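You operate a simulated robot arm through the tools that you are given. There is no shell and no other tool.

You run a simulated robot arm. Do the job below in one go: nothing can be reset, and whatever is moved stays where it is left.

## Task
Bend the tube in the bender to about 45, then on to about 90.
Fine: shut the black knob over it first, swing the lever back after each bend, open the knob at the end. The tube stays in the bender.

Only the result counts: the job must be done as asked and must still hold three seconds after the hand-in. Knocking over, shifting, dropping, spilling or breaking anything else fails it.

## Robot
A 7-joint arm with a two-finger parallel gripper, fixed in place. Base frame: the origin is on the floor under the middle of its stand, x ahead of it, y to its left, z up. Lengths are in mm, angles in rad, forces in N, time in s.
It reaches about 927 mm from its shoulder. Its first joint turns from -2.897 to 2.897 rad. Payload 1.57 kg.
The TCP is the grasp point between the finger pads, 30 mm short of the fingertips. In the tool frame z runs along the fingers and y along their closing line. Largest opening 110 mm; finger width 24, thickness 12; the body of the gripper, 48 by 112 mm, starts 78 mm behind the TCP.
Orientation is told as [roll, pitch, yaw] about the base's x, y, z axes, in that order, counted from this pose: with the fingers straight down and closing along the base's y, the tool's x points along the base's -x, its y along +y and its z along -z.

## Interface
- The arm moves only by the tool apply_moves. Its argument "rows" is a list of rows, each a list of 6 numbers: the shift along the base's x, y, z in mm, then the turn, a rotation vector about the base's x, y, z in rad. In form: [[dx, dy, dz, ax, ay, az], ...]. A call has 1 to 20 rows; each row is the pose to reach, as a shift and turn from the pose commanded when the call began. "grip" is the closure, from 0 (fully open) to 1 (shut), set as the call begins (left out, the last holds). Each row takes 0.2 s and may step no farther than 50 mm and 0.15 rad from the row before; otherwise, or with a gripper value out of range, the whole call is refused. A pose out of reach is approached as far as the arm can. The call stops where the force on the tool passes 90 N (or 10 N more than at its start, if that is more) or the arm is blocked; 0.2 s more then pass. Each finger travels about 45 mm/s and halts on what it meets, pressing with about 32 N; the grip force reading is that of the motor and also rises with nothing between the fingers. The clock runs only during rows and for 0.2 s after the last one: add rows that repeat a pose to give the fingers time. It gives the time, the measured TCP pose, the force on the tool (base axes), the opening and the grip force at its end, in the units of the frame above (readings bear some noise), with the torque about the TCP (base axes, N m) and any sound that the robot's microphone picked up.
- Cameras (640 x 400 px; columns grow to the right, rows downward): "scene" is fixed at [219.7, 651.1, 1519.5]; the picture's right is [-0.76, -0.65, 0.00], its down [-0.50, 0.58, -0.64] and it looks along [0.42, -0.49, -0.77] (base axes); focal length 214 px, centre (320, 200). "wrist" rides on the gripper at [70, 16, -141] in the tool frame; the picture's right is [-0.23, 0.97, 0.00], its down [-0.86, -0.20, -0.48] and it looks along [-0.47, -0.11, 0.88] (tool axes); focal length 222 px, centre (320, 200). There is no depth. A picture from a camera that has moved, and an enlarged one, comes with that camera's place and axes in the base frame and with its lens.
- capture(camera): a new picture of that camera. The clock stands still meanwhile.
- move_column(by): slides the trunk up (or, below 0, down) by that many mm; the arm rides with it, the base frame stays. It gives what a move gives, with no picture.
- close_up(camera, box): a new picture of the part [left, top, right, bottom] of that camera's present view, enlarged. The clock stands still meanwhile.
- hand_in(): hands the job in; it is judged then, once.

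Places have to be worked out from the pictures, the camera data and where the tool is seen. Open the gripper and draw the arm clear of the work before you hand the job in, unless the task says otherwise.

The tools are called by a JSON object that holds its "fn" and its "kwargs". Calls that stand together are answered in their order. apply_moves: Moves the arm, as the interface text tells. Its arguments: {"type":"object","properties":{"rows":{"type":"array"},"grip":{"type":"number"}},"required":["rows"]} The other tools are called the same way: move_column (by) moves the trunk up or down; capture (camera) takes a picture; close_up (camera, box) takes an enlarged picture of a part of a camera's view; hand_in () hands the job in.

At the start:

```text
time: 0.0
eef_pos: [358.5, 196.3, 1312.0]
tcp_rot: [0.001, 0.0, -0.001]
ft_force: [-0.6, 0.0, 0.1]
ft_torque: [-0.01, 0.04, -0.01]
opening: 110.3
finger_force: 0.1
trunk travel left (down, up): [-525.0, 65.0]
```

scene: 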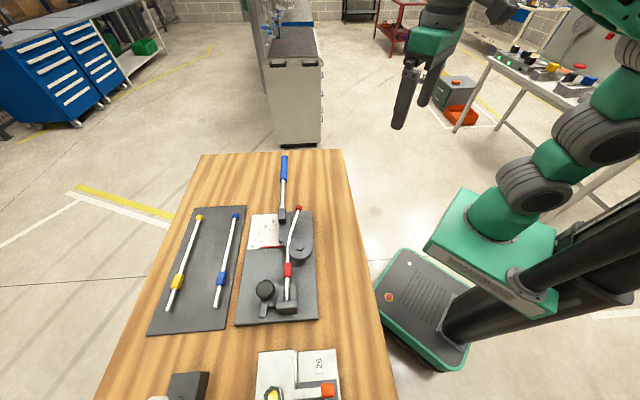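
wrist: 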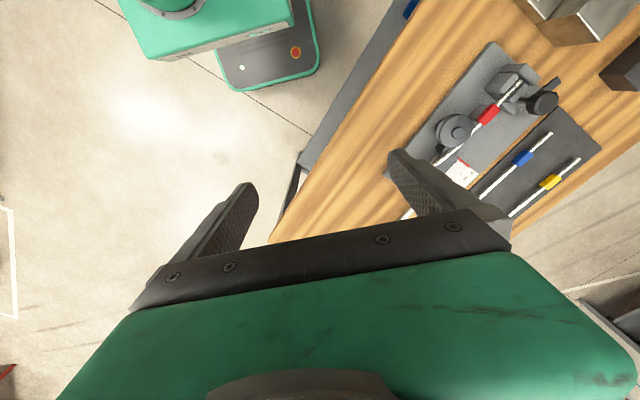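

I'll start with enlarged views of the bender from the scene camera to work out its parts.

{"fn": "close_up", "kwargs": {"camera": "scene", "box": [220, 140, 340, 340]}}

{"fn": "close_up", "kwargs": {"camera": "scene", "box": [230, 200, 330, 265]}}

{"fn": "close_up", "kwargs": {"camera": "scene", "box": [230, 260, 330, 325]}}

{"fn": "close_up", "kwargs": {"camera": "wrist", "box": [380, 30, 620, 220]}}

```text
2.00 times, centred on (280, 240) of scene
camera zoom: at [219.7, 651.1, 1519.5], right [-0.76, -0.65, 0.0], down [-0.5, 0.58, -0.64], along [0.42, -0.49, -0.77], focal length 429 px, centre (400, 120)
```

zoom: 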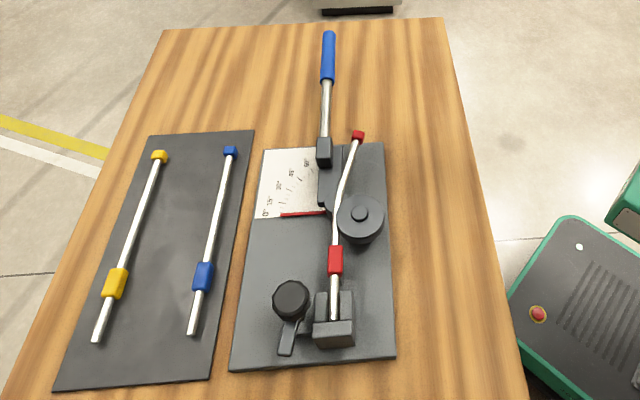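

```text
6.15 times, centred on (280, 232) of scene
camera zoom: at [219.7, 651.1, 1519.5], right [-0.76, -0.65, 0.0], down [-0.5, 0.58, -0.64], along [0.42, -0.49, -0.77], focal length 1320 px, centre (566, 0)
```

zoom: 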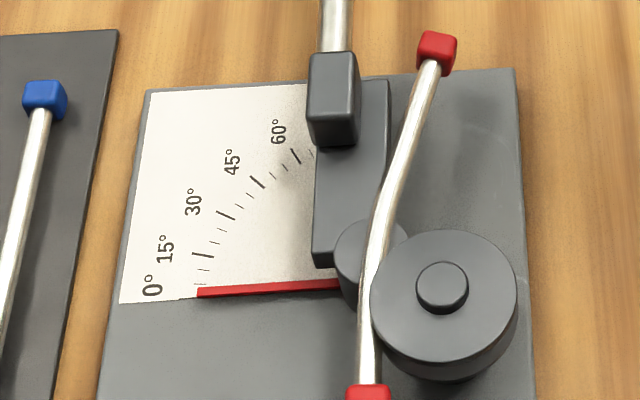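

```text
6.15 times, centred on (280, 292) of scene
camera zoom: at [219.7, 651.1, 1519.5], right [-0.76, -0.65, 0.0], down [-0.5, 0.58, -0.64], along [0.42, -0.49, -0.77], focal length 1320 px, centre (566, -369)
```

zoom: 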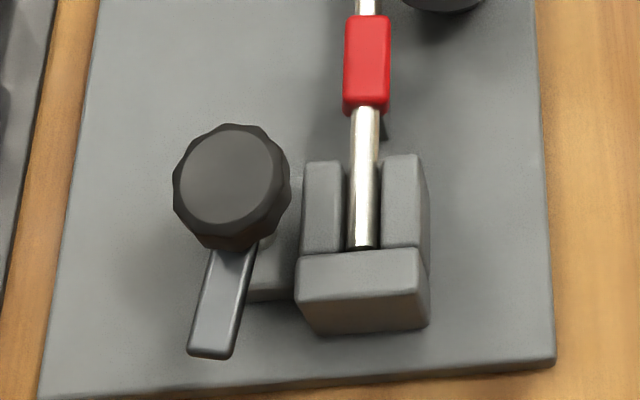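

```text
2.11 times, centred on (500, 125) of wrist
camera zoom: at [288.6, 212.3, 1453.3], right [0.23, 0.97, 0.0], down [0.86, -0.2, 0.48], along [0.47, -0.11, -0.88], focal length 468 px, centre (-59, 358)
```

zoom: 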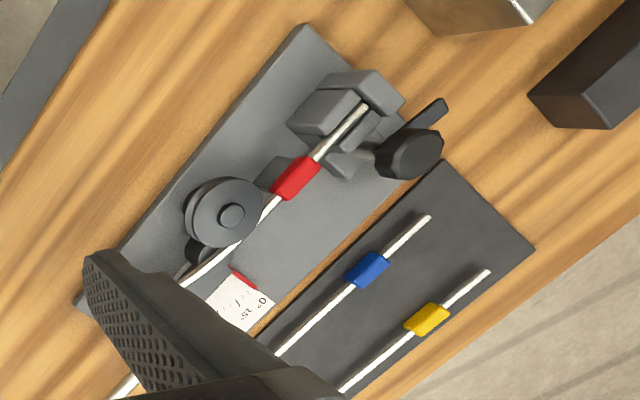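

The die top triangulates to about (450, 470, 975), and the lever runs from it toward (770, 225). I'll move the arm high over the bench so the wrist camera can look down at the bender.

{"fn": "apply_moves", "kwargs": {"rows": [[-6, 40, -8, 0, 0, 0], [-12, 80, -16, 0, 0, 0], [-18, 120, -24, 0, 0, 0], [-24, 160, -32, 0, 0, 0], [-30, 200, -40, 0, 0, 0], [-36, 240, -48, 0, 0, 0], [-42, 280, -56, 0, 0, 0], [-48, 320, -64, 0, 0, 0], [-48, 320, -64, 0, 0, 0]], "grip": 0}}

{"fn": "capture", "kwargs": {"camera": "wrist"}}

{"fn": "capture", "kwargs": {"camera": "scene"}}

```text
time: 2.0
eef_pos: [308.8, 516.9, 1249.3]
tcp_rot: [0.0, -0.001, -0.001]
ft_force: [-0.5, 0.9, 0.0]
ft_torque: [-0.02, -0.01, 0.01]
opening: 109.8
finger_force: 0.1
trunk travel left (down, up): [-525.0, 65.0]
```

```text
taken
camera wrist: at [240.6, 532.7, 1390.8], right [0.23, 0.97, 0.0], down [0.86, -0.2, 0.48], along [0.47, -0.11, -0.88], focal length 222 px, centre (320, 200)
```

wrist: 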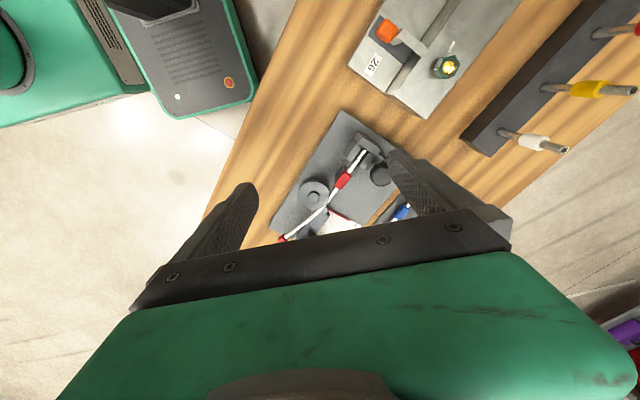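

```text
taken
```

scene: 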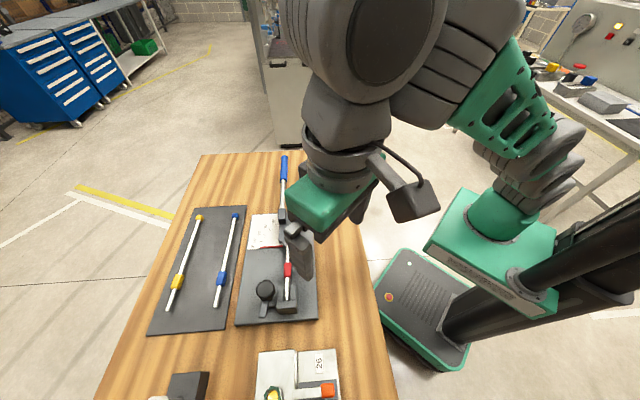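

The wrist view sees the bender between the fingers; I'll enlarge that part.

{"fn": "close_up", "kwargs": {"camera": "wrist", "box": [260, 100, 420, 250]}}

{"fn": "close_up", "kwargs": {"camera": "wrist", "box": [320, 120, 410, 200]}}

```text
2.67 times, centred on (340, 175) of wrist
camera zoom: at [240.6, 532.7, 1390.8], right [0.23, 0.97, 0.0], down [0.86, -0.2, 0.48], along [0.47, -0.11, -0.88], focal length 592 px, centre (267, 267)
```

zoom: 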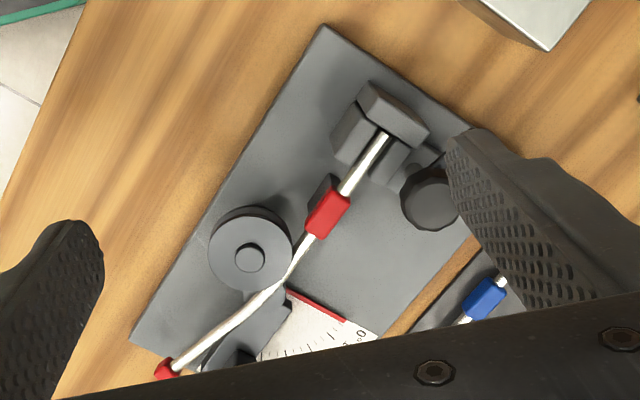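

```text
5.00 times, centred on (365, 160) of wrist
camera zoom: at [240.6, 532.7, 1390.8], right [0.23, 0.97, 0.0], down [0.86, -0.2, 0.48], along [0.47, -0.11, -0.88], focal length 1111 px, centre (95, 400)
```

zoom: 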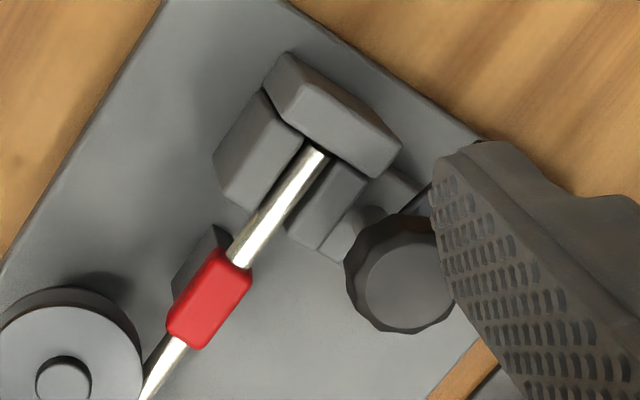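

The tube already has a bend of roughly 20° and the knob's flap is open. I'll shift forward and up a little for an unobstructed view of knob, clamp block and die.

{"fn": "apply_moves", "kwargs": {"rows": [[30, 0, 20, 0, 0, 0], [60, 0, 40, 0, 0, 0], [90, 0, 50, 0, 0, 0], [90, 0, 50, 0, 0, 0]]}}

{"fn": "capture", "kwargs": {"camera": "wrist"}}

{"fn": "close_up", "kwargs": {"camera": "wrist", "box": [270, 60, 420, 200]}}

{"fn": "close_up", "kwargs": {"camera": "wrist", "box": [330, 70, 410, 120]}}

```text
time: 3.0
eef_pos: [369.4, 477.1, 1262.8]
tcp_rot: [0.0, 0.0, 0.002]
ft_force: [-0.3, 1.0, 0.2]
ft_torque: [0.0, 0.01, 0.01]
opening: 110.1
finger_force: 0.0
out of reach, approached as far as the arm can: row 1, 2, 3, 4
trunk travel left (down, up): [-525.0, 65.0]
```

```text
taken
camera wrist: at [300.4, 493.5, 1403.2], right [0.23, 0.97, 0.0], down [0.86, -0.2, 0.48], along [0.47, -0.11, -0.88], focal length 222 px, centre (320, 200)
```

wrist: 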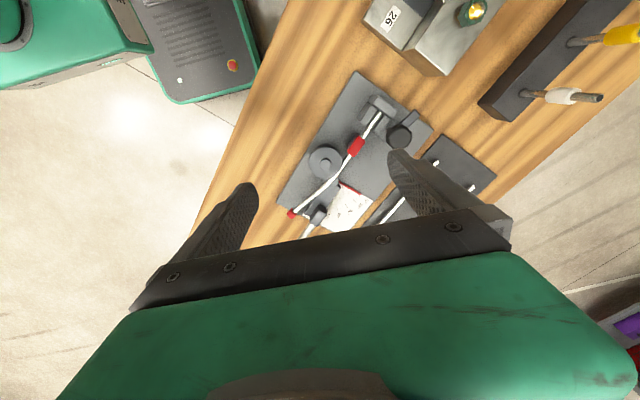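

```text
2.86 times, centred on (345, 130) of wrist
camera zoom: at [300.4, 493.5, 1403.2], right [0.23, 0.97, 0.0], down [0.86, -0.2, 0.48], along [0.47, -0.11, -0.88], focal length 635 px, centre (249, 400)
```

zoom: 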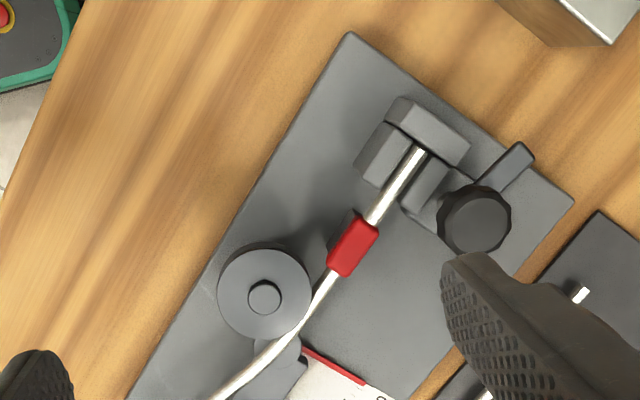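

```text
8.00 times, centred on (370, 95) of wrist
camera zoom: at [300.4, 493.5, 1403.2], right [0.23, 0.97, 0.0], down [0.86, -0.2, 0.48], along [0.47, -0.11, -0.88], focal length 1777 px, centre (-80, 1040)
```

zoom: 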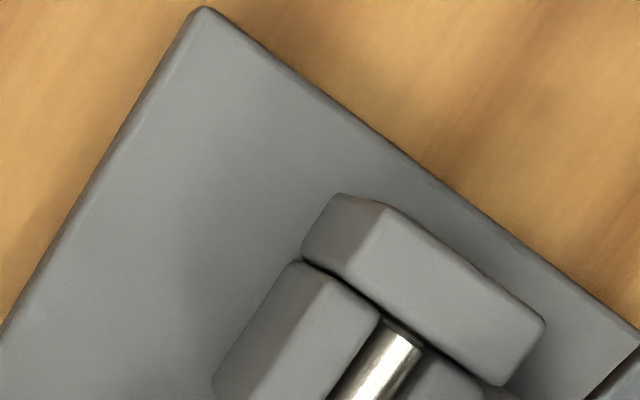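

The scene triangulation puts the knob top near (420, 608, 1005); the previous target was out of reach at this height, so I'll go lower (still well above everything) and test reach toward the knob.

{"fn": "apply_moves", "kwargs": {"rows": [[-20, 0, -40, 0, 0, 0], [-20, 0, -80, 0, 0, 0], [-20, 20, -120, 0, 0, 0], [-10, 50, -130, 0, 0, 0], [0, 80, -130, 0, 0, 0], [0, 80, -130, 0, 0, 0]]}}

{"fn": "capture", "kwargs": {"camera": "wrist"}}

{"fn": "capture", "kwargs": {"camera": "scene"}}

```text
time: 4.4
eef_pos: [369.5, 556.7, 1132.9]
tcp_rot: [0.0, -0.001, 0.002]
ft_force: [0.1, 0.9, -0.6]
ft_torque: [-0.03, -0.01, 0.01]
opening: 110.3
finger_force: 0.1
trunk travel left (down, up): [-525.0, 65.0]
```

```text
taken
camera wrist: at [299.7, 572.9, 1273.8], right [0.23, 0.97, 0.0], down [0.86, -0.2, 0.48], along [0.47, -0.11, -0.88], focal length 222 px, centre (320, 200)
```

wrist: 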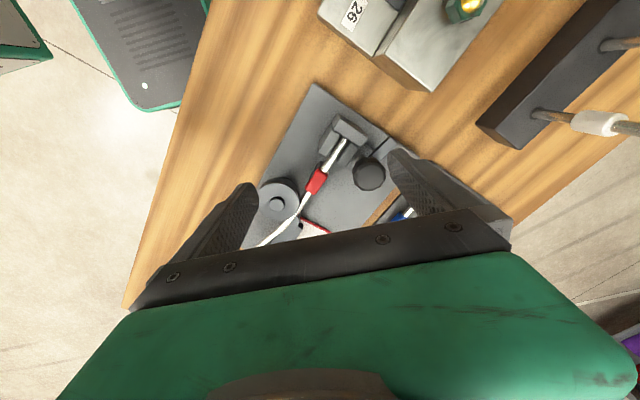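

```text
taken
```

scene: 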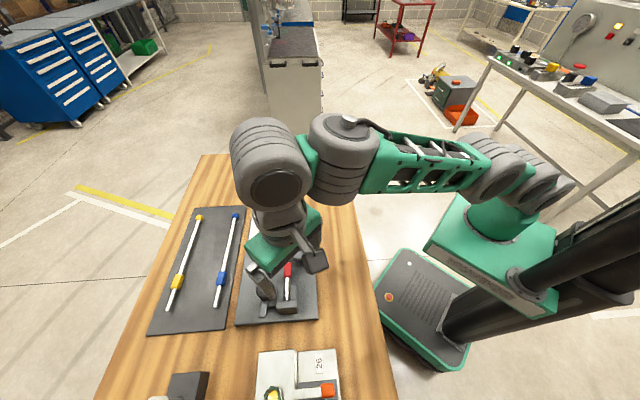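

Reach is fine at this height. I'll enlarge the clamp and knob from here to measure them.

{"fn": "close_up", "kwargs": {"camera": "wrist", "box": [300, 100, 400, 165]}}

{"fn": "close_up", "kwargs": {"camera": "wrist", "box": [240, 90, 400, 250]}}

{"fn": "close_up", "kwargs": {"camera": "wrist", "box": [330, 130, 400, 200]}}

```text
6.15 times, centred on (350, 132) of wrist
camera zoom: at [299.7, 572.9, 1273.8], right [0.23, 0.97, 0.0], down [0.86, -0.2, 0.48], along [0.47, -0.11, -0.88], focal length 1367 px, centre (135, 615)
```

zoom: 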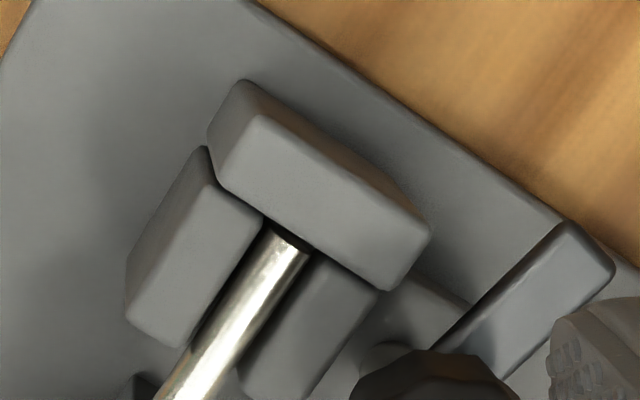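

```text
2.50 times, centred on (320, 170) of wrist
camera zoom: at [299.7, 572.9, 1273.8], right [0.23, 0.97, 0.0], down [0.86, -0.2, 0.48], along [0.47, -0.11, -0.88], focal length 555 px, centre (320, 275)
```

zoom: 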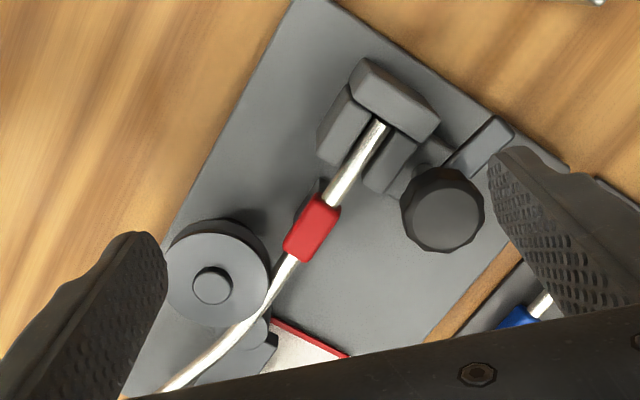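

```text
5.71 times, centred on (365, 165) of wrist
camera zoom: at [299.7, 572.9, 1273.8], right [0.23, 0.97, 0.0], down [0.86, -0.2, 0.48], along [0.47, -0.11, -0.88], focal length 1269 px, centre (63, 400)
```

zoom: 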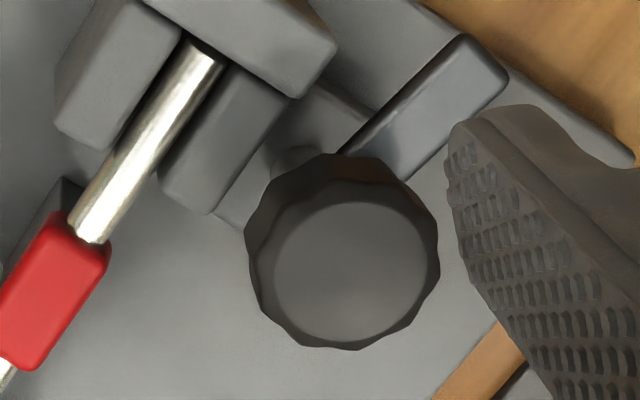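

Knob centre works out near (421, 611), top at about z 1006, roughly 44 mm wide, with the clamp block top at about 963. The bar must turn 90° counter-clockwise (seen from above) to lie over the tube, so I'll hover above the knob and test the yaw range in free air.

{"fn": "apply_moves", "kwargs": {"rows": [[25, 27, -15, 0, 0, 0], [51, 54, -30, 0, 0, 0], [51, 54, -30, 0, 0, -0.15], [51, 54, -30, 0, 0, -0.3], [51, 54, -30, 0, 0, -0.45], [51, 54, -30, 0, 0, -0.6], [51, 54, -30, 0, 0, -0.75], [51, 54, -30, 0, 0, -0.75]]}}

{"fn": "capture", "kwargs": {"camera": "wrist"}}

```text
time: 6.2
eef_pos: [393.3, 542.9, 1084.6]
tcp_rot: [0.002, 0.0, -0.659]
ft_force: [0.4, -0.3, -0.1]
ft_torque: [-0.01, 0.03, 0.05]
opening: 110.0
finger_force: 0.0
out of reach, approached as far as the arm can: row 1, 2, 3, 4, 5, 6, 7, 8
trunk travel left (down, up): [-525.0, 65.0]
```

```text
taken
camera wrist: at [349.1, 597.9, 1226.0], right [0.78, 0.63, 0.0], down [0.55, -0.68, 0.48], along [0.3, -0.37, -0.88], focal length 222 px, centre (320, 200)
```

wrist: 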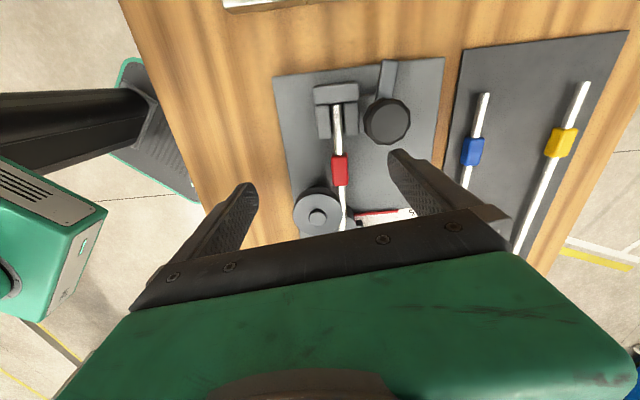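

The vertical tool runs out of reach about 60–70 mm short of the knob, so I'll need to tilt the fingers outward (~30°) to gain reach. First I retreat inward and set the yaw to about 10°, then tilt.

{"fn": "apply_moves", "kwargs": {"rows": [[-20, -20, 5, 0, 0, 0.14], [-40, -40, 10, 0, 0, 0.28], [-40, -40, 15, 0, 0, 0.42], [-40, -40, 15, 0, 0, 0.56], [-40, -40, 15, 0, 0, 0.7], [-40, -40, 15, 0, 0, 0.834], [-40, -40, 15, 0, 0, 0.834]]}}

```text
time: 7.8
eef_pos: [353.7, 503.0, 1097.8]
tcp_rot: [-0.001, 0.0, 0.178]
ft_force: [0.3, -0.2, 0.2]
ft_torque: [0.0, 0.02, 0.04]
opening: 109.7
finger_force: 0.1
trunk travel left (down, up): [-525.0, 65.0]
```

Yaw is now 0.178; next I tilt the fingers outward 0.52 rad about the closing axis and move toward above the knob at z ≈ 1070.

{"fn": "apply_moves", "kwargs": {"rows": [[0, 0, 0, 0.023, -0.128, 0], [0, 0, 0, 0.046, -0.256, 0], [0, 0, 0, 0.069, -0.384, 0], [0, 0, 0, 0.092, -0.512, 0], [20, 35, -10, 0.092, -0.512, 0], [40, 70, -20, 0.092, -0.512, 0], [67, 108, -28, 0.092, -0.512, 0], [67, 108, -28, 0.092, -0.512, 0]]}}

{"fn": "capture", "kwargs": {"camera": "wrist"}}

{"fn": "capture", "kwargs": {"camera": "scene"}}

```text
time: 9.6
eef_pos: [408.3, 602.9, 1060.7]
tcp_rot: [0.001, -0.521, 0.177]
ft_force: [0.8, 0.7, -0.4]
ft_torque: [-0.02, -0.03, -0.01]
opening: 110.2
finger_force: 0.1
out of reach, approached as far as the arm can: row 7, 8
trunk travel left (down, up): [-525.0, 65.0]
```

```text
taken
camera wrist: at [278.3, 596.1, 1148.6], right [0.02, 0.99, 0.11], down [0.53, -0.11, 0.84], along [0.85, 0.04, -0.53], focal length 222 px, centre (320, 200)
```

wrist: 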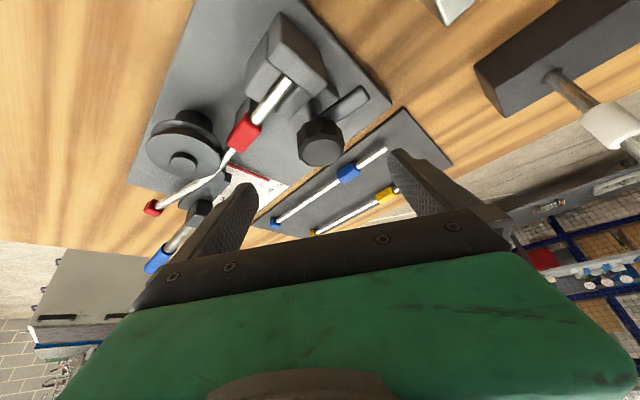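

```text
taken
```

scene: 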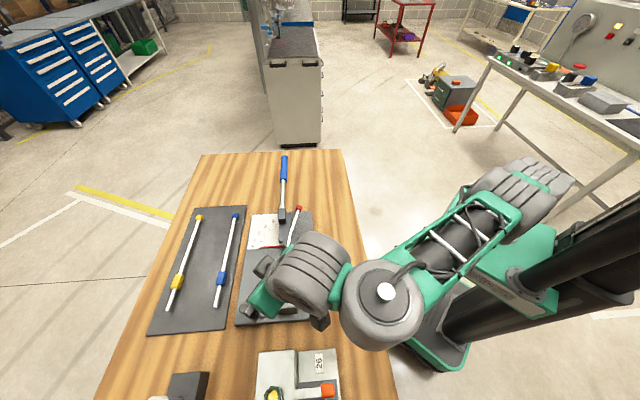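

Tilted, the arm reaches to about 14 mm short of the knob, so a bit more tilt is needed. I'll take an enlarged side-ish view of knob, bar and clamp from here to pin down heights.

{"fn": "close_up", "kwargs": {"camera": "wrist", "box": [220, 10, 400, 180]}}

{"fn": "close_up", "kwargs": {"camera": "wrist", "box": [120, 90, 280, 280]}}

```text
2.35 times, centred on (310, 95) of wrist
camera zoom: at [278.3, 596.1, 1148.6], right [0.02, 0.99, 0.11], down [0.53, -0.11, 0.84], along [0.85, 0.04, -0.53], focal length 523 px, centre (344, 447)
```

zoom: 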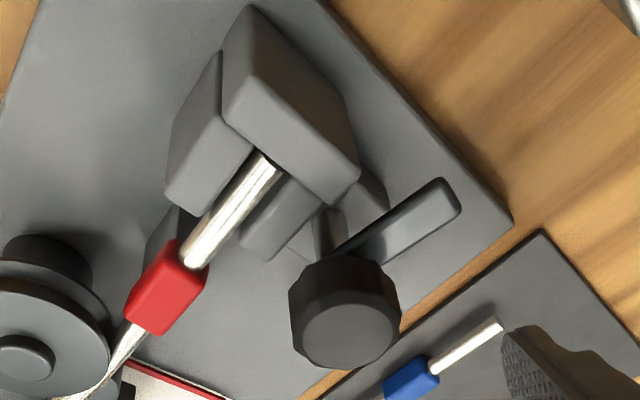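

```text
2.11 times, centred on (200, 185) of wrist
camera zoom: at [278.3, 596.1, 1148.6], right [0.02, 0.99, 0.11], down [0.53, -0.11, 0.84], along [0.85, 0.04, -0.53], focal length 468 px, centre (573, 232)
```

zoom: 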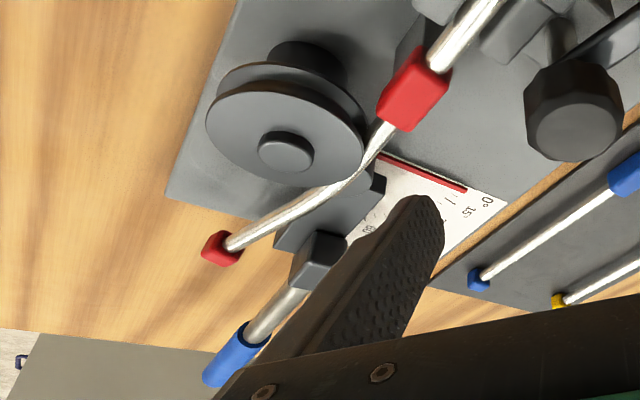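

Combining the views: knob axis ≈ (421.5, 611), z 985–1008; bar top ≈ 980; bender axes lie at ±45°, pivot ≈ (446, 472), lever rod at z ≈ 967 offset ~55 mm. I'll add tilt (to 0.70) and test the knob pose in free air 50 mm high.

{"fn": "apply_moves", "kwargs": {"rows": [[0, 2, 3, 0.016, -0.09, 0], [0, 6, 4, 0.032, -0.177, 0], [0, 6, 4, 0.032, -0.177, 0]]}}

```text
time: 10.4
eef_pos: [408.4, 609.1, 1063.4]
tcp_rot: [0.003, -0.702, 0.178]
ft_force: [0.6, -0.1, 0.3]
ft_torque: [0.03, -0.02, 0.03]
opening: 109.9
finger_force: 0.1
trunk travel left (down, up): [-525.0, 65.0]
```

That pose is reachable. Now I rehearse the 90° counter-clockwise turn about the knob's axis in free air.

{"fn": "apply_moves", "kwargs": {"rows": [[0.5, -1.8, 0, 0, 0, 0.143], [1.2, -3.5, 0, 0, 0, 0.286], [2.1, -5.1, 0, 0, 0, 0.429], [3.3, -6.5, 0, 0, 0, 0.572], [4.6, -7.8, 0, 0, 0, 0.715], [6.1, -8.8, 0, 0, 0, 0.858], [7.8, -9.6, 0, 0, 0, 1.001], [9.5, -10.2, 0, 0, 0, 1.144], [11.3, -10.5, 0, 0, 0, 1.287], [13.2, -10.6, 0, 0, 0, 1.43], [15, -10.4, 0, 0, 0, 1.573], [15, -10.4, 0, 0, 0, 1.573]]}}

{"fn": "capture", "kwargs": {"camera": "wrist"}}

{"fn": "capture", "kwargs": {"camera": "scene"}}

```text
time: 13.0
eef_pos: [423.6, 598.1, 1064.3]
tcp_rot: [0.001, -0.699, 1.753]
ft_force: [0.4, 0.1, -0.6]
ft_torque: [-0.02, 0.01, 0.0]
opening: 109.9
finger_force: 0.0
trunk travel left (down, up): [-525.0, 65.0]
```

```text
taken
camera wrist: at [434.8, 453.1, 1127.6], right [-0.99, -0.01, 0.15], down [0.13, 0.38, 0.92], along [-0.06, 0.93, -0.37], focal length 222 px, centre (320, 200)
```

wrist: 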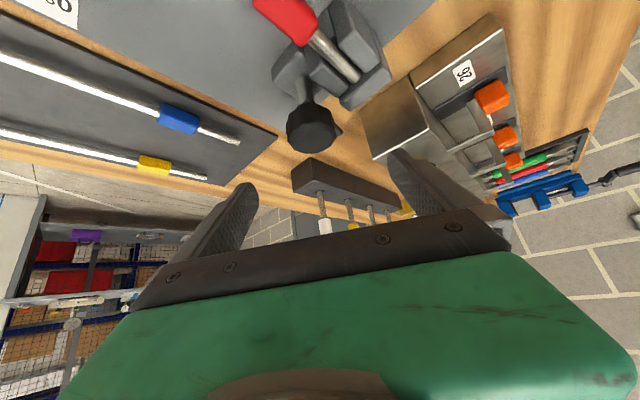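

```text
taken
```

scene: 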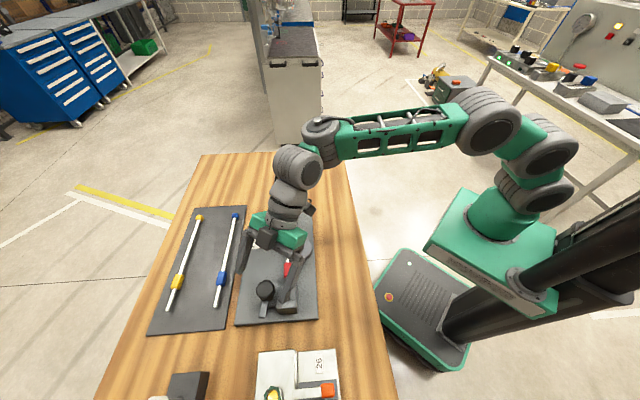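

The rehearsal works the whole way. I'll take an enlarged view of the knob from this side to refine its position before descending.

{"fn": "close_up", "kwargs": {"camera": "wrist", "box": [250, 60, 390, 170]}}

```text
3.64 times, centred on (320, 115) of wrist
camera zoom: at [434.8, 453.1, 1127.6], right [-0.99, -0.01, 0.15], down [0.13, 0.38, 0.92], along [-0.06, 0.93, -0.37], focal length 808 px, centre (320, 509)
```

zoom: 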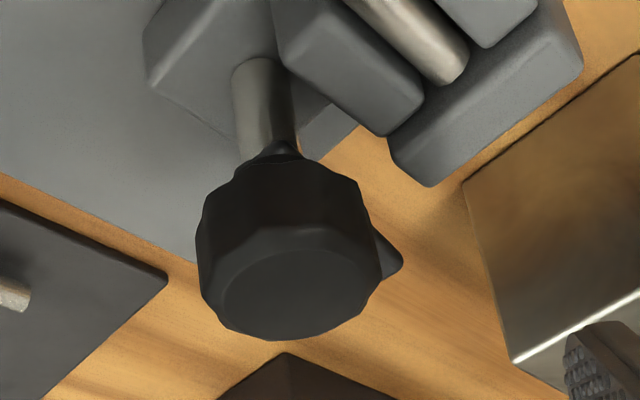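

Refined knob axis ≈ (422.3, 611.3), z 986–1008. I rotate back in the air to the starting yaw so that I can grip the knob and turn it.

{"fn": "apply_moves", "kwargs": {"rows": [[-1.8, -0.2, 0, 0, 0, -0.143], [-3.7, -0.1, 0, 0, 0, -0.286], [-5.5, 0.2, 0, 0, 0, -0.429], [-7.2, 0.8, 0, 0, 0, -0.572], [-8.9, 1.6, 0, 0, 0, -0.715], [-10.4, 2.6, 0, 0, 0, -0.858], [-11.7, 3.9, 0, 0, 0, -1.001], [-12.9, 5.3, 0, 0, 0, -1.144], [-13.8, 6.9, 0, 0, 0, -1.287], [-14.5, 8.6, 0, 0, 0, -1.43], [-15, 10.4, 0, 0, 0, -1.573], [-15, 10.4, 0, 0, 0, -1.573]]}}

{"fn": "close_up", "kwargs": {"camera": "wrist", "box": [220, 10, 440, 200]}}

```text
time: 15.6
eef_pos: [408.6, 609.4, 1064.7]
tcp_rot: [0.0, -0.699, 0.176]
ft_force: [0.2, 0.3, 0.6]
ft_torque: [0.02, 0.0, -0.03]
opening: 110.1
finger_force: 0.0
trunk travel left (down, up): [-525.0, 65.0]
```

```text
2.11 times, centred on (330, 105) of wrist
camera zoom: at [263.8, 599.5, 1127.4], right [0.0, 0.99, 0.15], down [0.38, -0.14, 0.92], along [0.93, 0.06, -0.37], focal length 468 px, centre (299, 400)
```

zoom: 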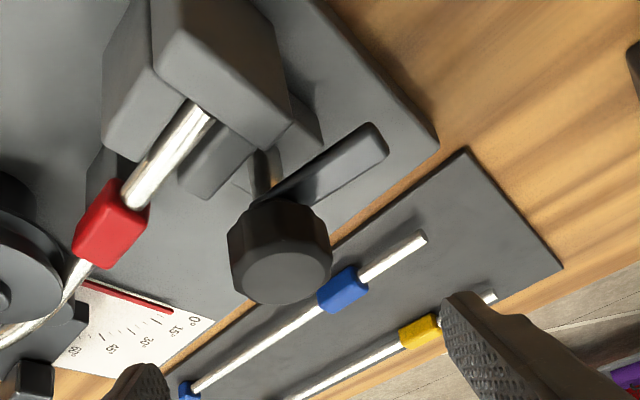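

Now I descend straight down 50 mm with the fingers open around the knob, then check the view.

{"fn": "apply_moves", "kwargs": {"rows": [[0.5, -0.1, -17, 0, 0, 0], [0.9, -0.2, -34, 0, 0, 0], [0.9, -0.3, -50, 0, 0, 0], [0.9, -0.3, -50, 0, 0, 0]]}}

{"fn": "capture", "kwargs": {"camera": "wrist"}}

{"fn": "close_up", "kwargs": {"camera": "scene", "box": [220, 230, 340, 330]}}

```text
time: 16.6
eef_pos: [410.0, 608.9, 1014.7]
tcp_rot: [0.001, -0.7, 0.178]
ft_force: [0.3, 0.5, 0.3]
ft_torque: [-0.02, -0.01, -0.01]
opening: 109.9
finger_force: 0.1
trunk travel left (down, up): [-525.0, 65.0]
```

```text
taken
camera wrist: at [265.5, 598.7, 1077.4], right [0.0, 0.99, 0.15], down [0.38, -0.13, 0.92], along [0.93, 0.06, -0.37], focal length 222 px, centre (320, 200)
```

wrist: 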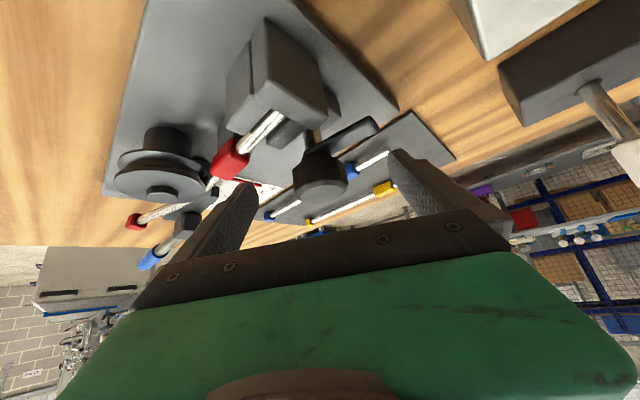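

```text
4.00 times, centred on (280, 280) of scene
camera zoom: at [219.7, 651.1, 1519.5], right [-0.76, -0.65, 0.0], down [-0.5, 0.58, -0.64], along [0.42, -0.49, -0.77], focal length 858 px, centre (480, -120)
```

zoom: 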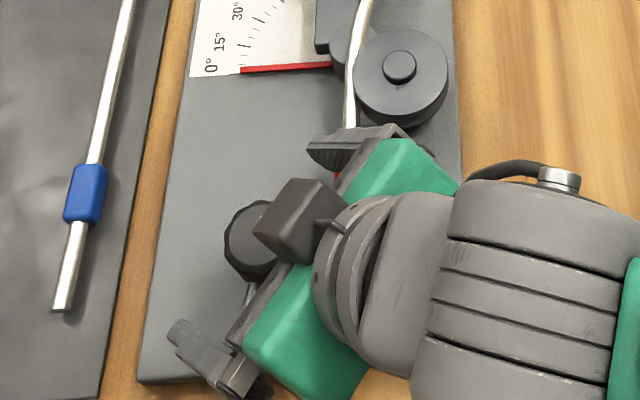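

The knob sits centred between the pads. I close the gripper on it.

{"fn": "apply_moves", "kwargs": {"rows": [[0, 0, 0, 0, 0, 0], [0, 0, 0, 0, 0, 0], [0, 0, 0, 0, 0, 0], [0, 0, 0, 0, 0, 0], [0, 0, 0, 0, 0, 0], [0, 0, 0, 0, 0, 0]], "grip": 1}}

{"fn": "capture", "kwargs": {"camera": "wrist"}}

```text
time: 18.0
eef_pos: [409.7, 608.2, 1014.3]
tcp_rot: [-0.002, -0.7, 0.177]
ft_force: [-0.2, 0.3, 0.8]
ft_torque: [0.03, 0.04, -0.02]
opening: 41.5
finger_force: 32.5
trunk travel left (down, up): [-525.0, 65.0]
```

```text
taken
camera wrist: at [265.4, 598.7, 1077.7], right [0.0, 0.99, 0.15], down [0.38, -0.14, 0.92], along [0.93, 0.06, -0.37], focal length 222 px, centre (320, 200)
```

wrist: 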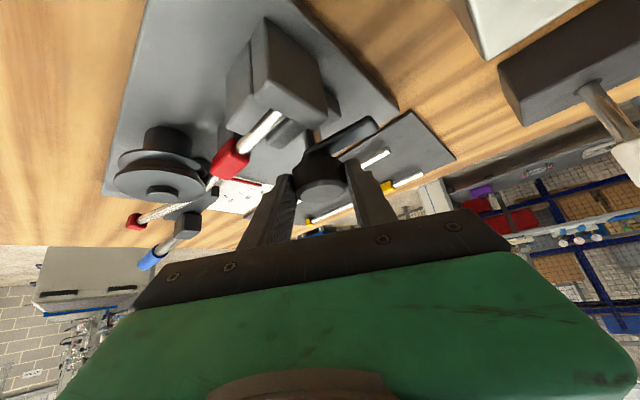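

Gripped at 41.5 mm. I turn the knob the first ~33° counter-clockwise about its axis and check forces.

{"fn": "apply_moves", "kwargs": {"rows": [[0.5, -1.8, 0, 0, 0, 0.143], [1.2, -3.5, 0, 0, 0, 0.286], [2.1, -5.1, 0, 0, 0, 0.429], [3.3, -6.5, 0, 0, 0, 0.572], [3.3, -6.5, 0, 0, 0, 0.572]]}}

{"fn": "capture", "kwargs": {"camera": "wrist"}}

```text
time: 19.2
eef_pos: [412.6, 601.4, 1013.9]
tcp_rot: [0.001, -0.7, 0.753]
ft_force: [-0.7, -1.4, -1.5]
ft_torque: [0.34, -0.01, 0.04]
opening: 41.6
finger_force: 45.3
trunk travel left (down, up): [-525.0, 65.0]
```

```text
taken
camera wrist: at [296.8, 515.1, 1077.7], right [-0.54, 0.83, 0.15], down [0.39, 0.09, 0.92], along [0.75, 0.55, -0.37], focal length 222 px, centre (320, 200)
```

wrist: 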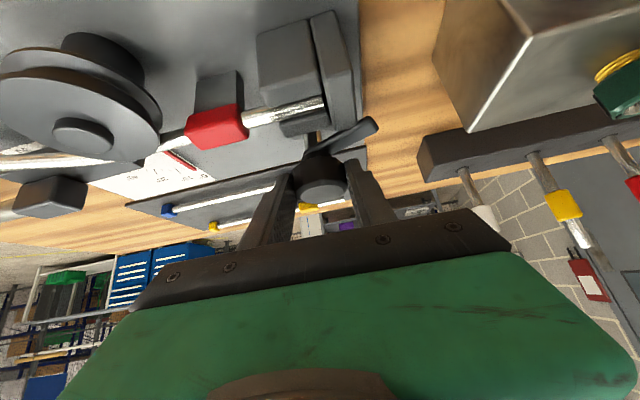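

The bar turns with the knob and forces are tiny. I continue the turn toward 90°.

{"fn": "apply_moves", "kwargs": {"rows": [[1.3, -1.3, 0, 0, 0, 0.143], [2.8, -2.3, 0, 0, 0, 0.286], [4.5, -3.1, 0, 0, 0, 0.429], [6.2, -3.7, 0, 0, 0, 0.572], [8.0, -4.0, 0, 0, 0, 0.715], [8.0, -4.0, 0, 0, 0, 0.715]]}}

{"fn": "capture", "kwargs": {"camera": "wrist"}}

{"fn": "close_up", "kwargs": {"camera": "scene", "box": [220, 230, 340, 330]}}

```text
time: 20.6
eef_pos: [420.1, 597.6, 1014.8]
tcp_rot: [0.001, -0.698, 1.467]
ft_force: [-2.0, -2.8, 0.9]
ft_torque: [0.26, 0.42, 0.09]
opening: 41.8
finger_force: 45.3
trunk travel left (down, up): [-525.0, 65.0]
```

```text
taken
camera wrist: at [390.2, 455.8, 1077.8], right [-0.95, 0.27, 0.15], down [0.23, 0.32, 0.92], along [0.2, 0.91, -0.37], focal length 222 px, centre (320, 200)
```

wrist: 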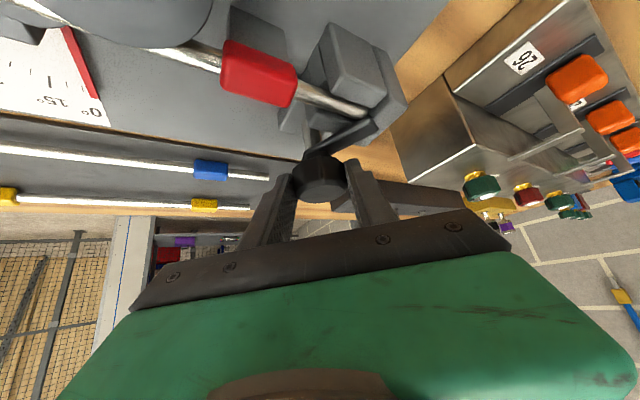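

```text
4.00 times, centred on (280, 280) of scene
camera zoom: at [219.7, 651.1, 1519.5], right [-0.76, -0.65, 0.0], down [-0.5, 0.58, -0.64], along [0.42, -0.49, -0.77], focal length 858 px, centre (480, -120)
```

zoom: 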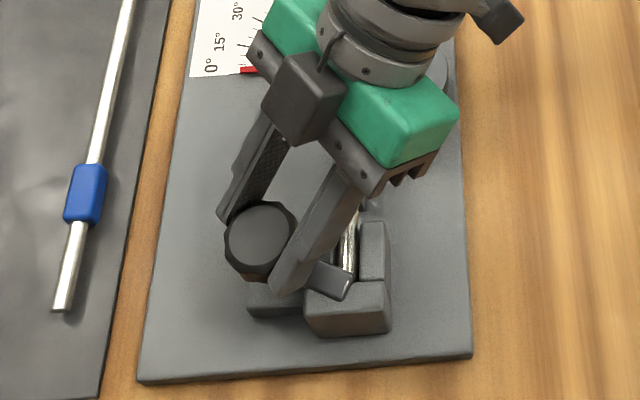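

The bar is now about 75° round and entering over the tube. I turn the remaining ~16° and look.

{"fn": "apply_moves", "kwargs": {"rows": [[0.9, 0, 0, 0, 0, 0.07], [1.9, 0, 0, 0, 0, 0.143], [2.8, 0.1, 0, 0, 0, 0.215], [3.7, 0.2, 0, 0, 0, 0.286], [3.7, 0.2, 0, 0, 0, 0.286]]}}

{"fn": "capture", "kwargs": {"camera": "wrist"}}

{"fn": "close_up", "kwargs": {"camera": "scene", "box": [240, 260, 320, 325]}}

```text
time: 21.8
eef_pos: [424.4, 598.2, 1014.3]
tcp_rot: [0.0, -0.7, 1.752]
ft_force: [-3.0, -4.5, -1.1]
ft_torque: [-0.78, 0.24, 0.11]
opening: 41.9
finger_force: 44.9
trunk travel left (down, up): [-525.0, 65.0]
```

```text
taken
camera wrist: at [435.1, 452.9, 1077.8], right [-0.99, -0.01, 0.15], down [0.13, 0.38, 0.92], along [-0.06, 0.93, -0.37], focal length 222 px, centre (320, 200)
```

wrist: 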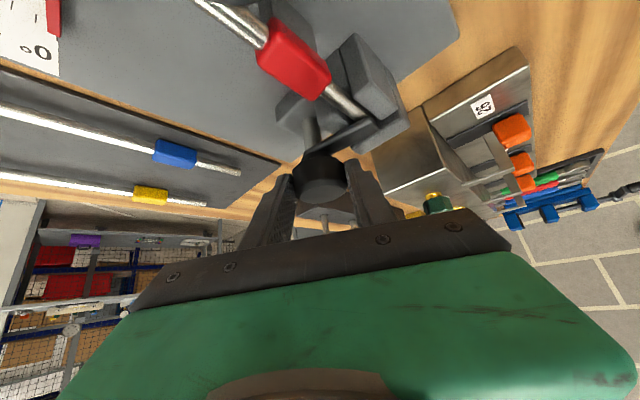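

```text
6.15 times, centred on (280, 292) of scene
camera zoom: at [219.7, 651.1, 1519.5], right [-0.76, -0.65, 0.0], down [-0.5, 0.58, -0.64], along [0.42, -0.49, -0.77], focal length 1320 px, centre (566, -369)
```

zoom: 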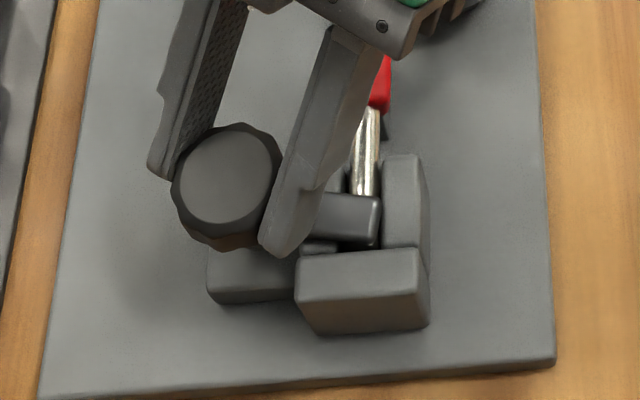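

The bar lies across the tube but by the clamp block's edges it's still around 10° short of square. I keep turning in small steps, watching for a stop.

{"fn": "apply_moves", "kwargs": {"rows": [[0.6, 0.1, 0, 0, 0, 0.048], [1.2, 0.3, 0, 0, 0, 0.098], [1.9, 0.5, 0, 0, 0, 0.148], [1.9, 0.5, 0, 0, 0, 0.148]]}}

{"fn": "close_up", "kwargs": {"camera": "scene", "box": [240, 260, 320, 325]}}

{"fn": "close_up", "kwargs": {"camera": "wrist", "box": [250, 30, 430, 200]}}

```text
time: 22.8
eef_pos: [426.5, 598.6, 1014.1]
tcp_rot: [-0.001, -0.698, 1.899]
ft_force: [-3.7, -6.2, -1.9]
ft_torque: [-0.23, 0.26, 0.09]
opening: 41.7
finger_force: 45.0
trunk travel left (down, up): [-525.0, 65.0]
```

```text
6.15 times, centred on (280, 292) of scene
camera zoom: at [219.7, 651.1, 1519.5], right [-0.76, -0.65, 0.0], down [-0.5, 0.58, -0.64], along [0.42, -0.49, -0.77], focal length 1320 px, centre (566, -369)
```

zoom: 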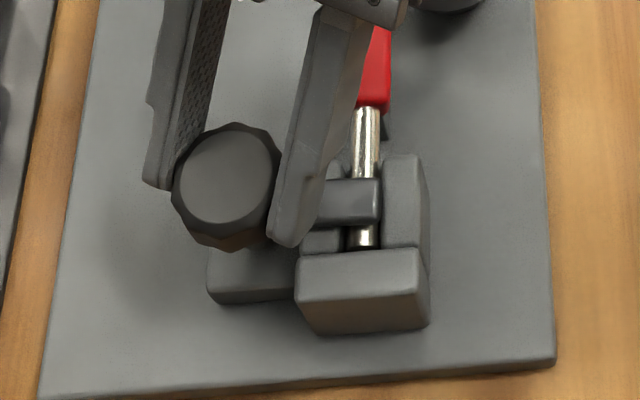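

```text
2.35 times, centred on (340, 115) of wrist
camera zoom: at [458.1, 456.4, 1077.8], right [-0.98, -0.15, 0.15], down [0.08, 0.39, 0.92], along [-0.2, 0.91, -0.37], focal length 523 px, centre (273, 400)
```

zoom: 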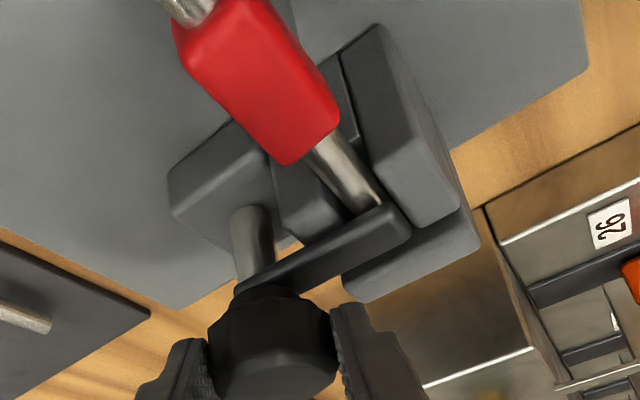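

Now about square with the block, with no stop felt yet. I try a further small turn to find the closed stop.

{"fn": "apply_moves", "kwargs": {"rows": [[0.3, 0.1, 0, 0, 0, 0.025], [0.6, 0.2, 0, 0, 0, 0.05], [0.9, 0.35, 0, 0, 0, 0.075], [1.2, 0.5, 0, 0, 0, 0.1], [1.2, 0.5, 0, 0, 0, 0.1]]}}

{"fn": "close_up", "kwargs": {"camera": "scene", "box": [240, 260, 320, 325]}}

```text
time: 24.0
eef_pos: [427.2, 600.3, 1015.1]
tcp_rot: [0.001, -0.702, 2.001]
ft_force: [-5.0, 0.7, -4.4]
ft_torque: [0.09, 0.13, -0.18]
opening: 41.5
finger_force: 44.2
trunk travel left (down, up): [-525.0, 65.0]
```

```text
6.15 times, centred on (280, 292) of scene
camera zoom: at [219.7, 651.1, 1519.5], right [-0.76, -0.65, 0.0], down [-0.5, 0.58, -0.64], along [0.42, -0.49, -0.77], focal length 1320 px, centre (566, -369)
```

zoom: 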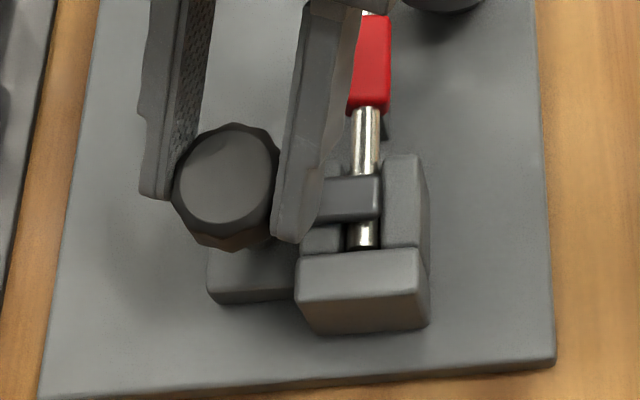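

The bar moved only slightly for that last turn and the torque reversed, so it's at its closed stop. I loosen the fingers a little, lift off, then open fully.

{"fn": "apply_moves", "kwargs": {"rows": [[0, 0, 0, 0, 0, 0], [0, 0, 0, 0, 0, 0], [0, 0, 5, 0, 0, 0], [0, 0, 20, 0, 0, 0], [0, 0, 40, 0, 0, 0], [0, 0, 65, 0, 0, 0], [0, 0, 65, 0, 0, 0]], "grip": 0.45}}

{"fn": "capture", "kwargs": {"camera": "wrist"}}

{"fn": "close_up", "kwargs": {"camera": "scene", "box": [240, 260, 320, 325]}}

```text
time: 25.6
eef_pos: [421.3, 584.9, 1069.5]
tcp_rot: [0.002, -0.701, 1.998]
ft_force: [-0.4, -0.3, -0.6]
ft_torque: [-0.02, -0.01, -0.02]
opening: 60.6
finger_force: 0.1
out of reach, approached as far as the arm can: row 5, 6, 7
trunk travel left (down, up): [-525.0, 65.0]
```

```text
taken
camera wrist: at [468.0, 446.9, 1131.7], right [-0.96, -0.25, 0.15], down [0.04, 0.4, 0.92], along [-0.28, 0.88, -0.37], focal length 222 px, centre (320, 200)
```

wrist: 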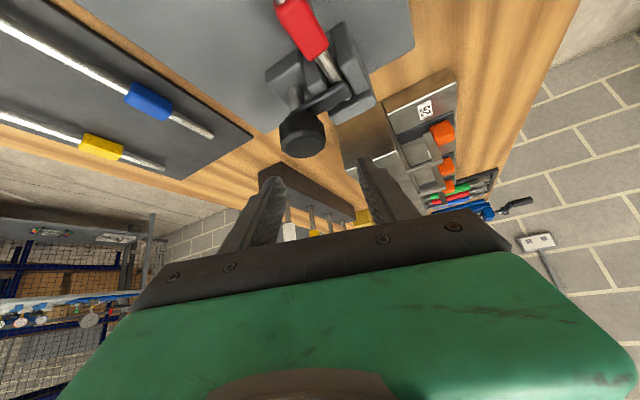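

```text
6.15 times, centred on (280, 292) of scene
camera zoom: at [219.7, 651.1, 1519.5], right [-0.76, -0.65, 0.0], down [-0.5, 0.58, -0.64], along [0.42, -0.49, -0.77], focal length 1320 px, centre (566, -369)
```

zoom: 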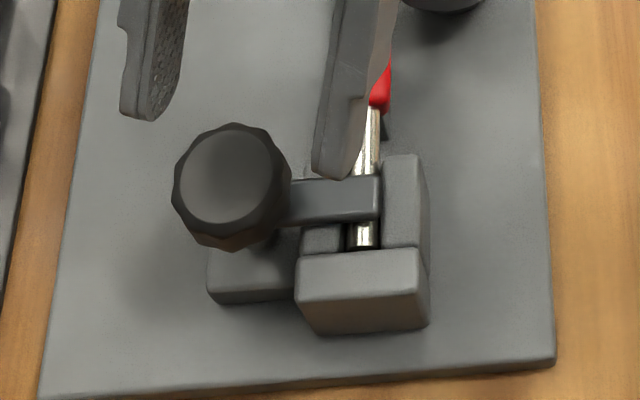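

The bar now lies squarely across the tube: the knob is shut. I retreat inward and upward while straightening the tool, with the gripper part-open, to prepare for the lever.

{"fn": "apply_moves", "kwargs": {"rows": [[0, -35, 5, -0.127, -0.058, 0], [0, -70, 15, -0.254, -0.116, 0], [0, -105, 30, -0.381, -0.174, 0], [0, -145, 45, -0.508, -0.232, 0], [0, -185, 60, -0.636, -0.291, 0], [0, -185, 60, -0.636, -0.291, 0.12], [0, -185, 60, -0.636, -0.291, 0.12]]}}

{"fn": "close_up", "kwargs": {"camera": "scene", "box": [220, 200, 340, 330]}}

```text
time: 27.2
eef_pos: [422.6, 398.8, 1128.6]
tcp_rot: [0.04, -0.002, 2.111]
ft_force: [0.7, -0.2, -0.8]
ft_torque: [0.02, 0.05, 0.02]
opening: 60.5
finger_force: 0.1
trunk travel left (down, up): [-525.0, 65.0]
```

```text
3.08 times, centred on (280, 265) of scene
camera zoom: at [219.7, 651.1, 1519.5], right [-0.76, -0.65, 0.0], down [-0.5, 0.58, -0.64], along [0.42, -0.49, -0.77], focal length 660 px, centre (443, 0)
```

zoom: 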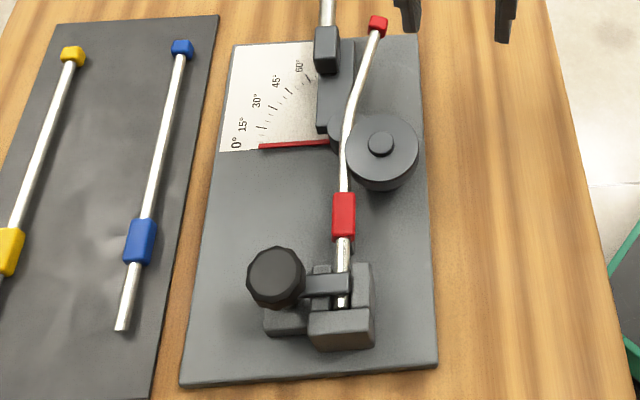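

Knob confirmed shut. Next I set the tool to yaw 135° (closing line across the lever rod) in free air.

{"fn": "apply_moves", "kwargs": {"rows": [[20, -15, 0, 0.01, -0.017, 0.12], [40, -30, 0, 0.0206, -0.0343, 0.245], [60, -40, 0, 0.0206, -0.0343, 0.245], [60, -40, 0, 0.0206, -0.0343, 0.245]]}}

{"fn": "capture", "kwargs": {"camera": "wrist"}}

```text
time: 28.2
eef_pos: [483.4, 359.8, 1129.4]
tcp_rot: [0.0, 0.003, 2.358]
ft_force: [-0.3, -0.2, -0.1]
ft_torque: [-0.01, -0.01, 0.04]
opening: 60.4
finger_force: 0.1
trunk travel left (down, up): [-525.0, 65.0]
```

```text
taken
camera wrist: at [520.7, 299.6, 1271.3], right [-0.85, -0.53, 0.0], down [-0.46, 0.75, 0.48], along [-0.25, 0.4, -0.88], focal length 222 px, centre (320, 200)
```

wrist: 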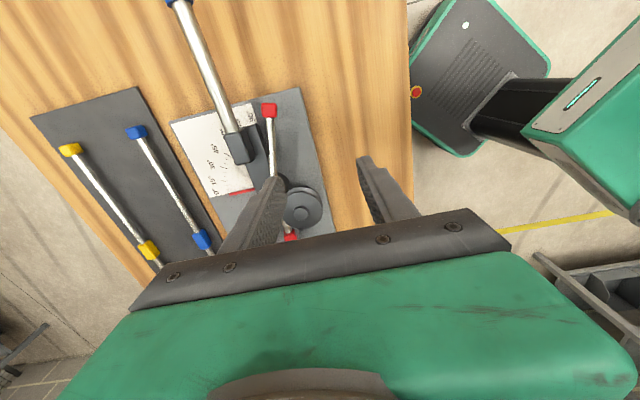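

This view shows the lever, pointer and tube end well; I'll enlarge it to measure the lever.

{"fn": "close_up", "kwargs": {"camera": "wrist", "box": [140, 0, 300, 100]}}

{"fn": "close_up", "kwargs": {"camera": "wrist", "box": [160, 80, 340, 245]}}

```text
4.00 times, centred on (220, 50) of wrist
camera zoom: at [520.7, 299.6, 1271.3], right [-0.85, -0.53, 0.0], down [-0.46, 0.75, 0.48], along [-0.25, 0.4, -0.88], focal length 888 px, centre (720, 800)
```

zoom: 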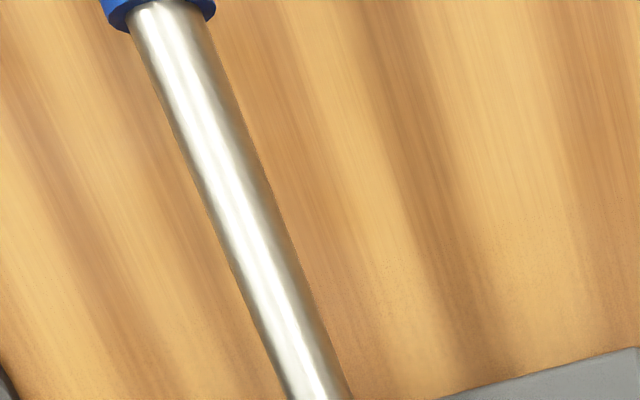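

```text
2.42 times, centred on (250, 162) of wrist
camera zoom: at [520.7, 299.6, 1271.3], right [-0.85, -0.53, 0.0], down [-0.46, 0.75, 0.48], along [-0.25, 0.4, -0.88], focal length 538 px, centre (490, 291)
```

zoom: 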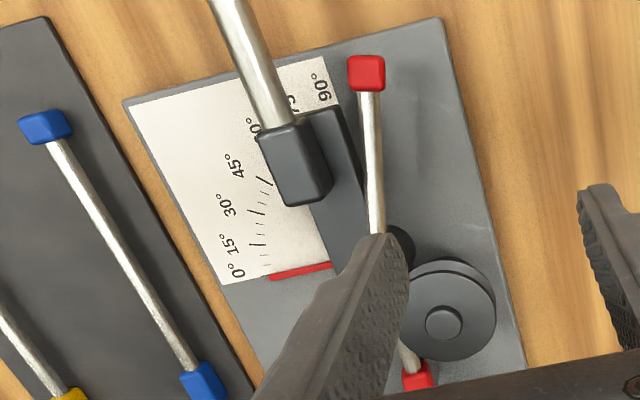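

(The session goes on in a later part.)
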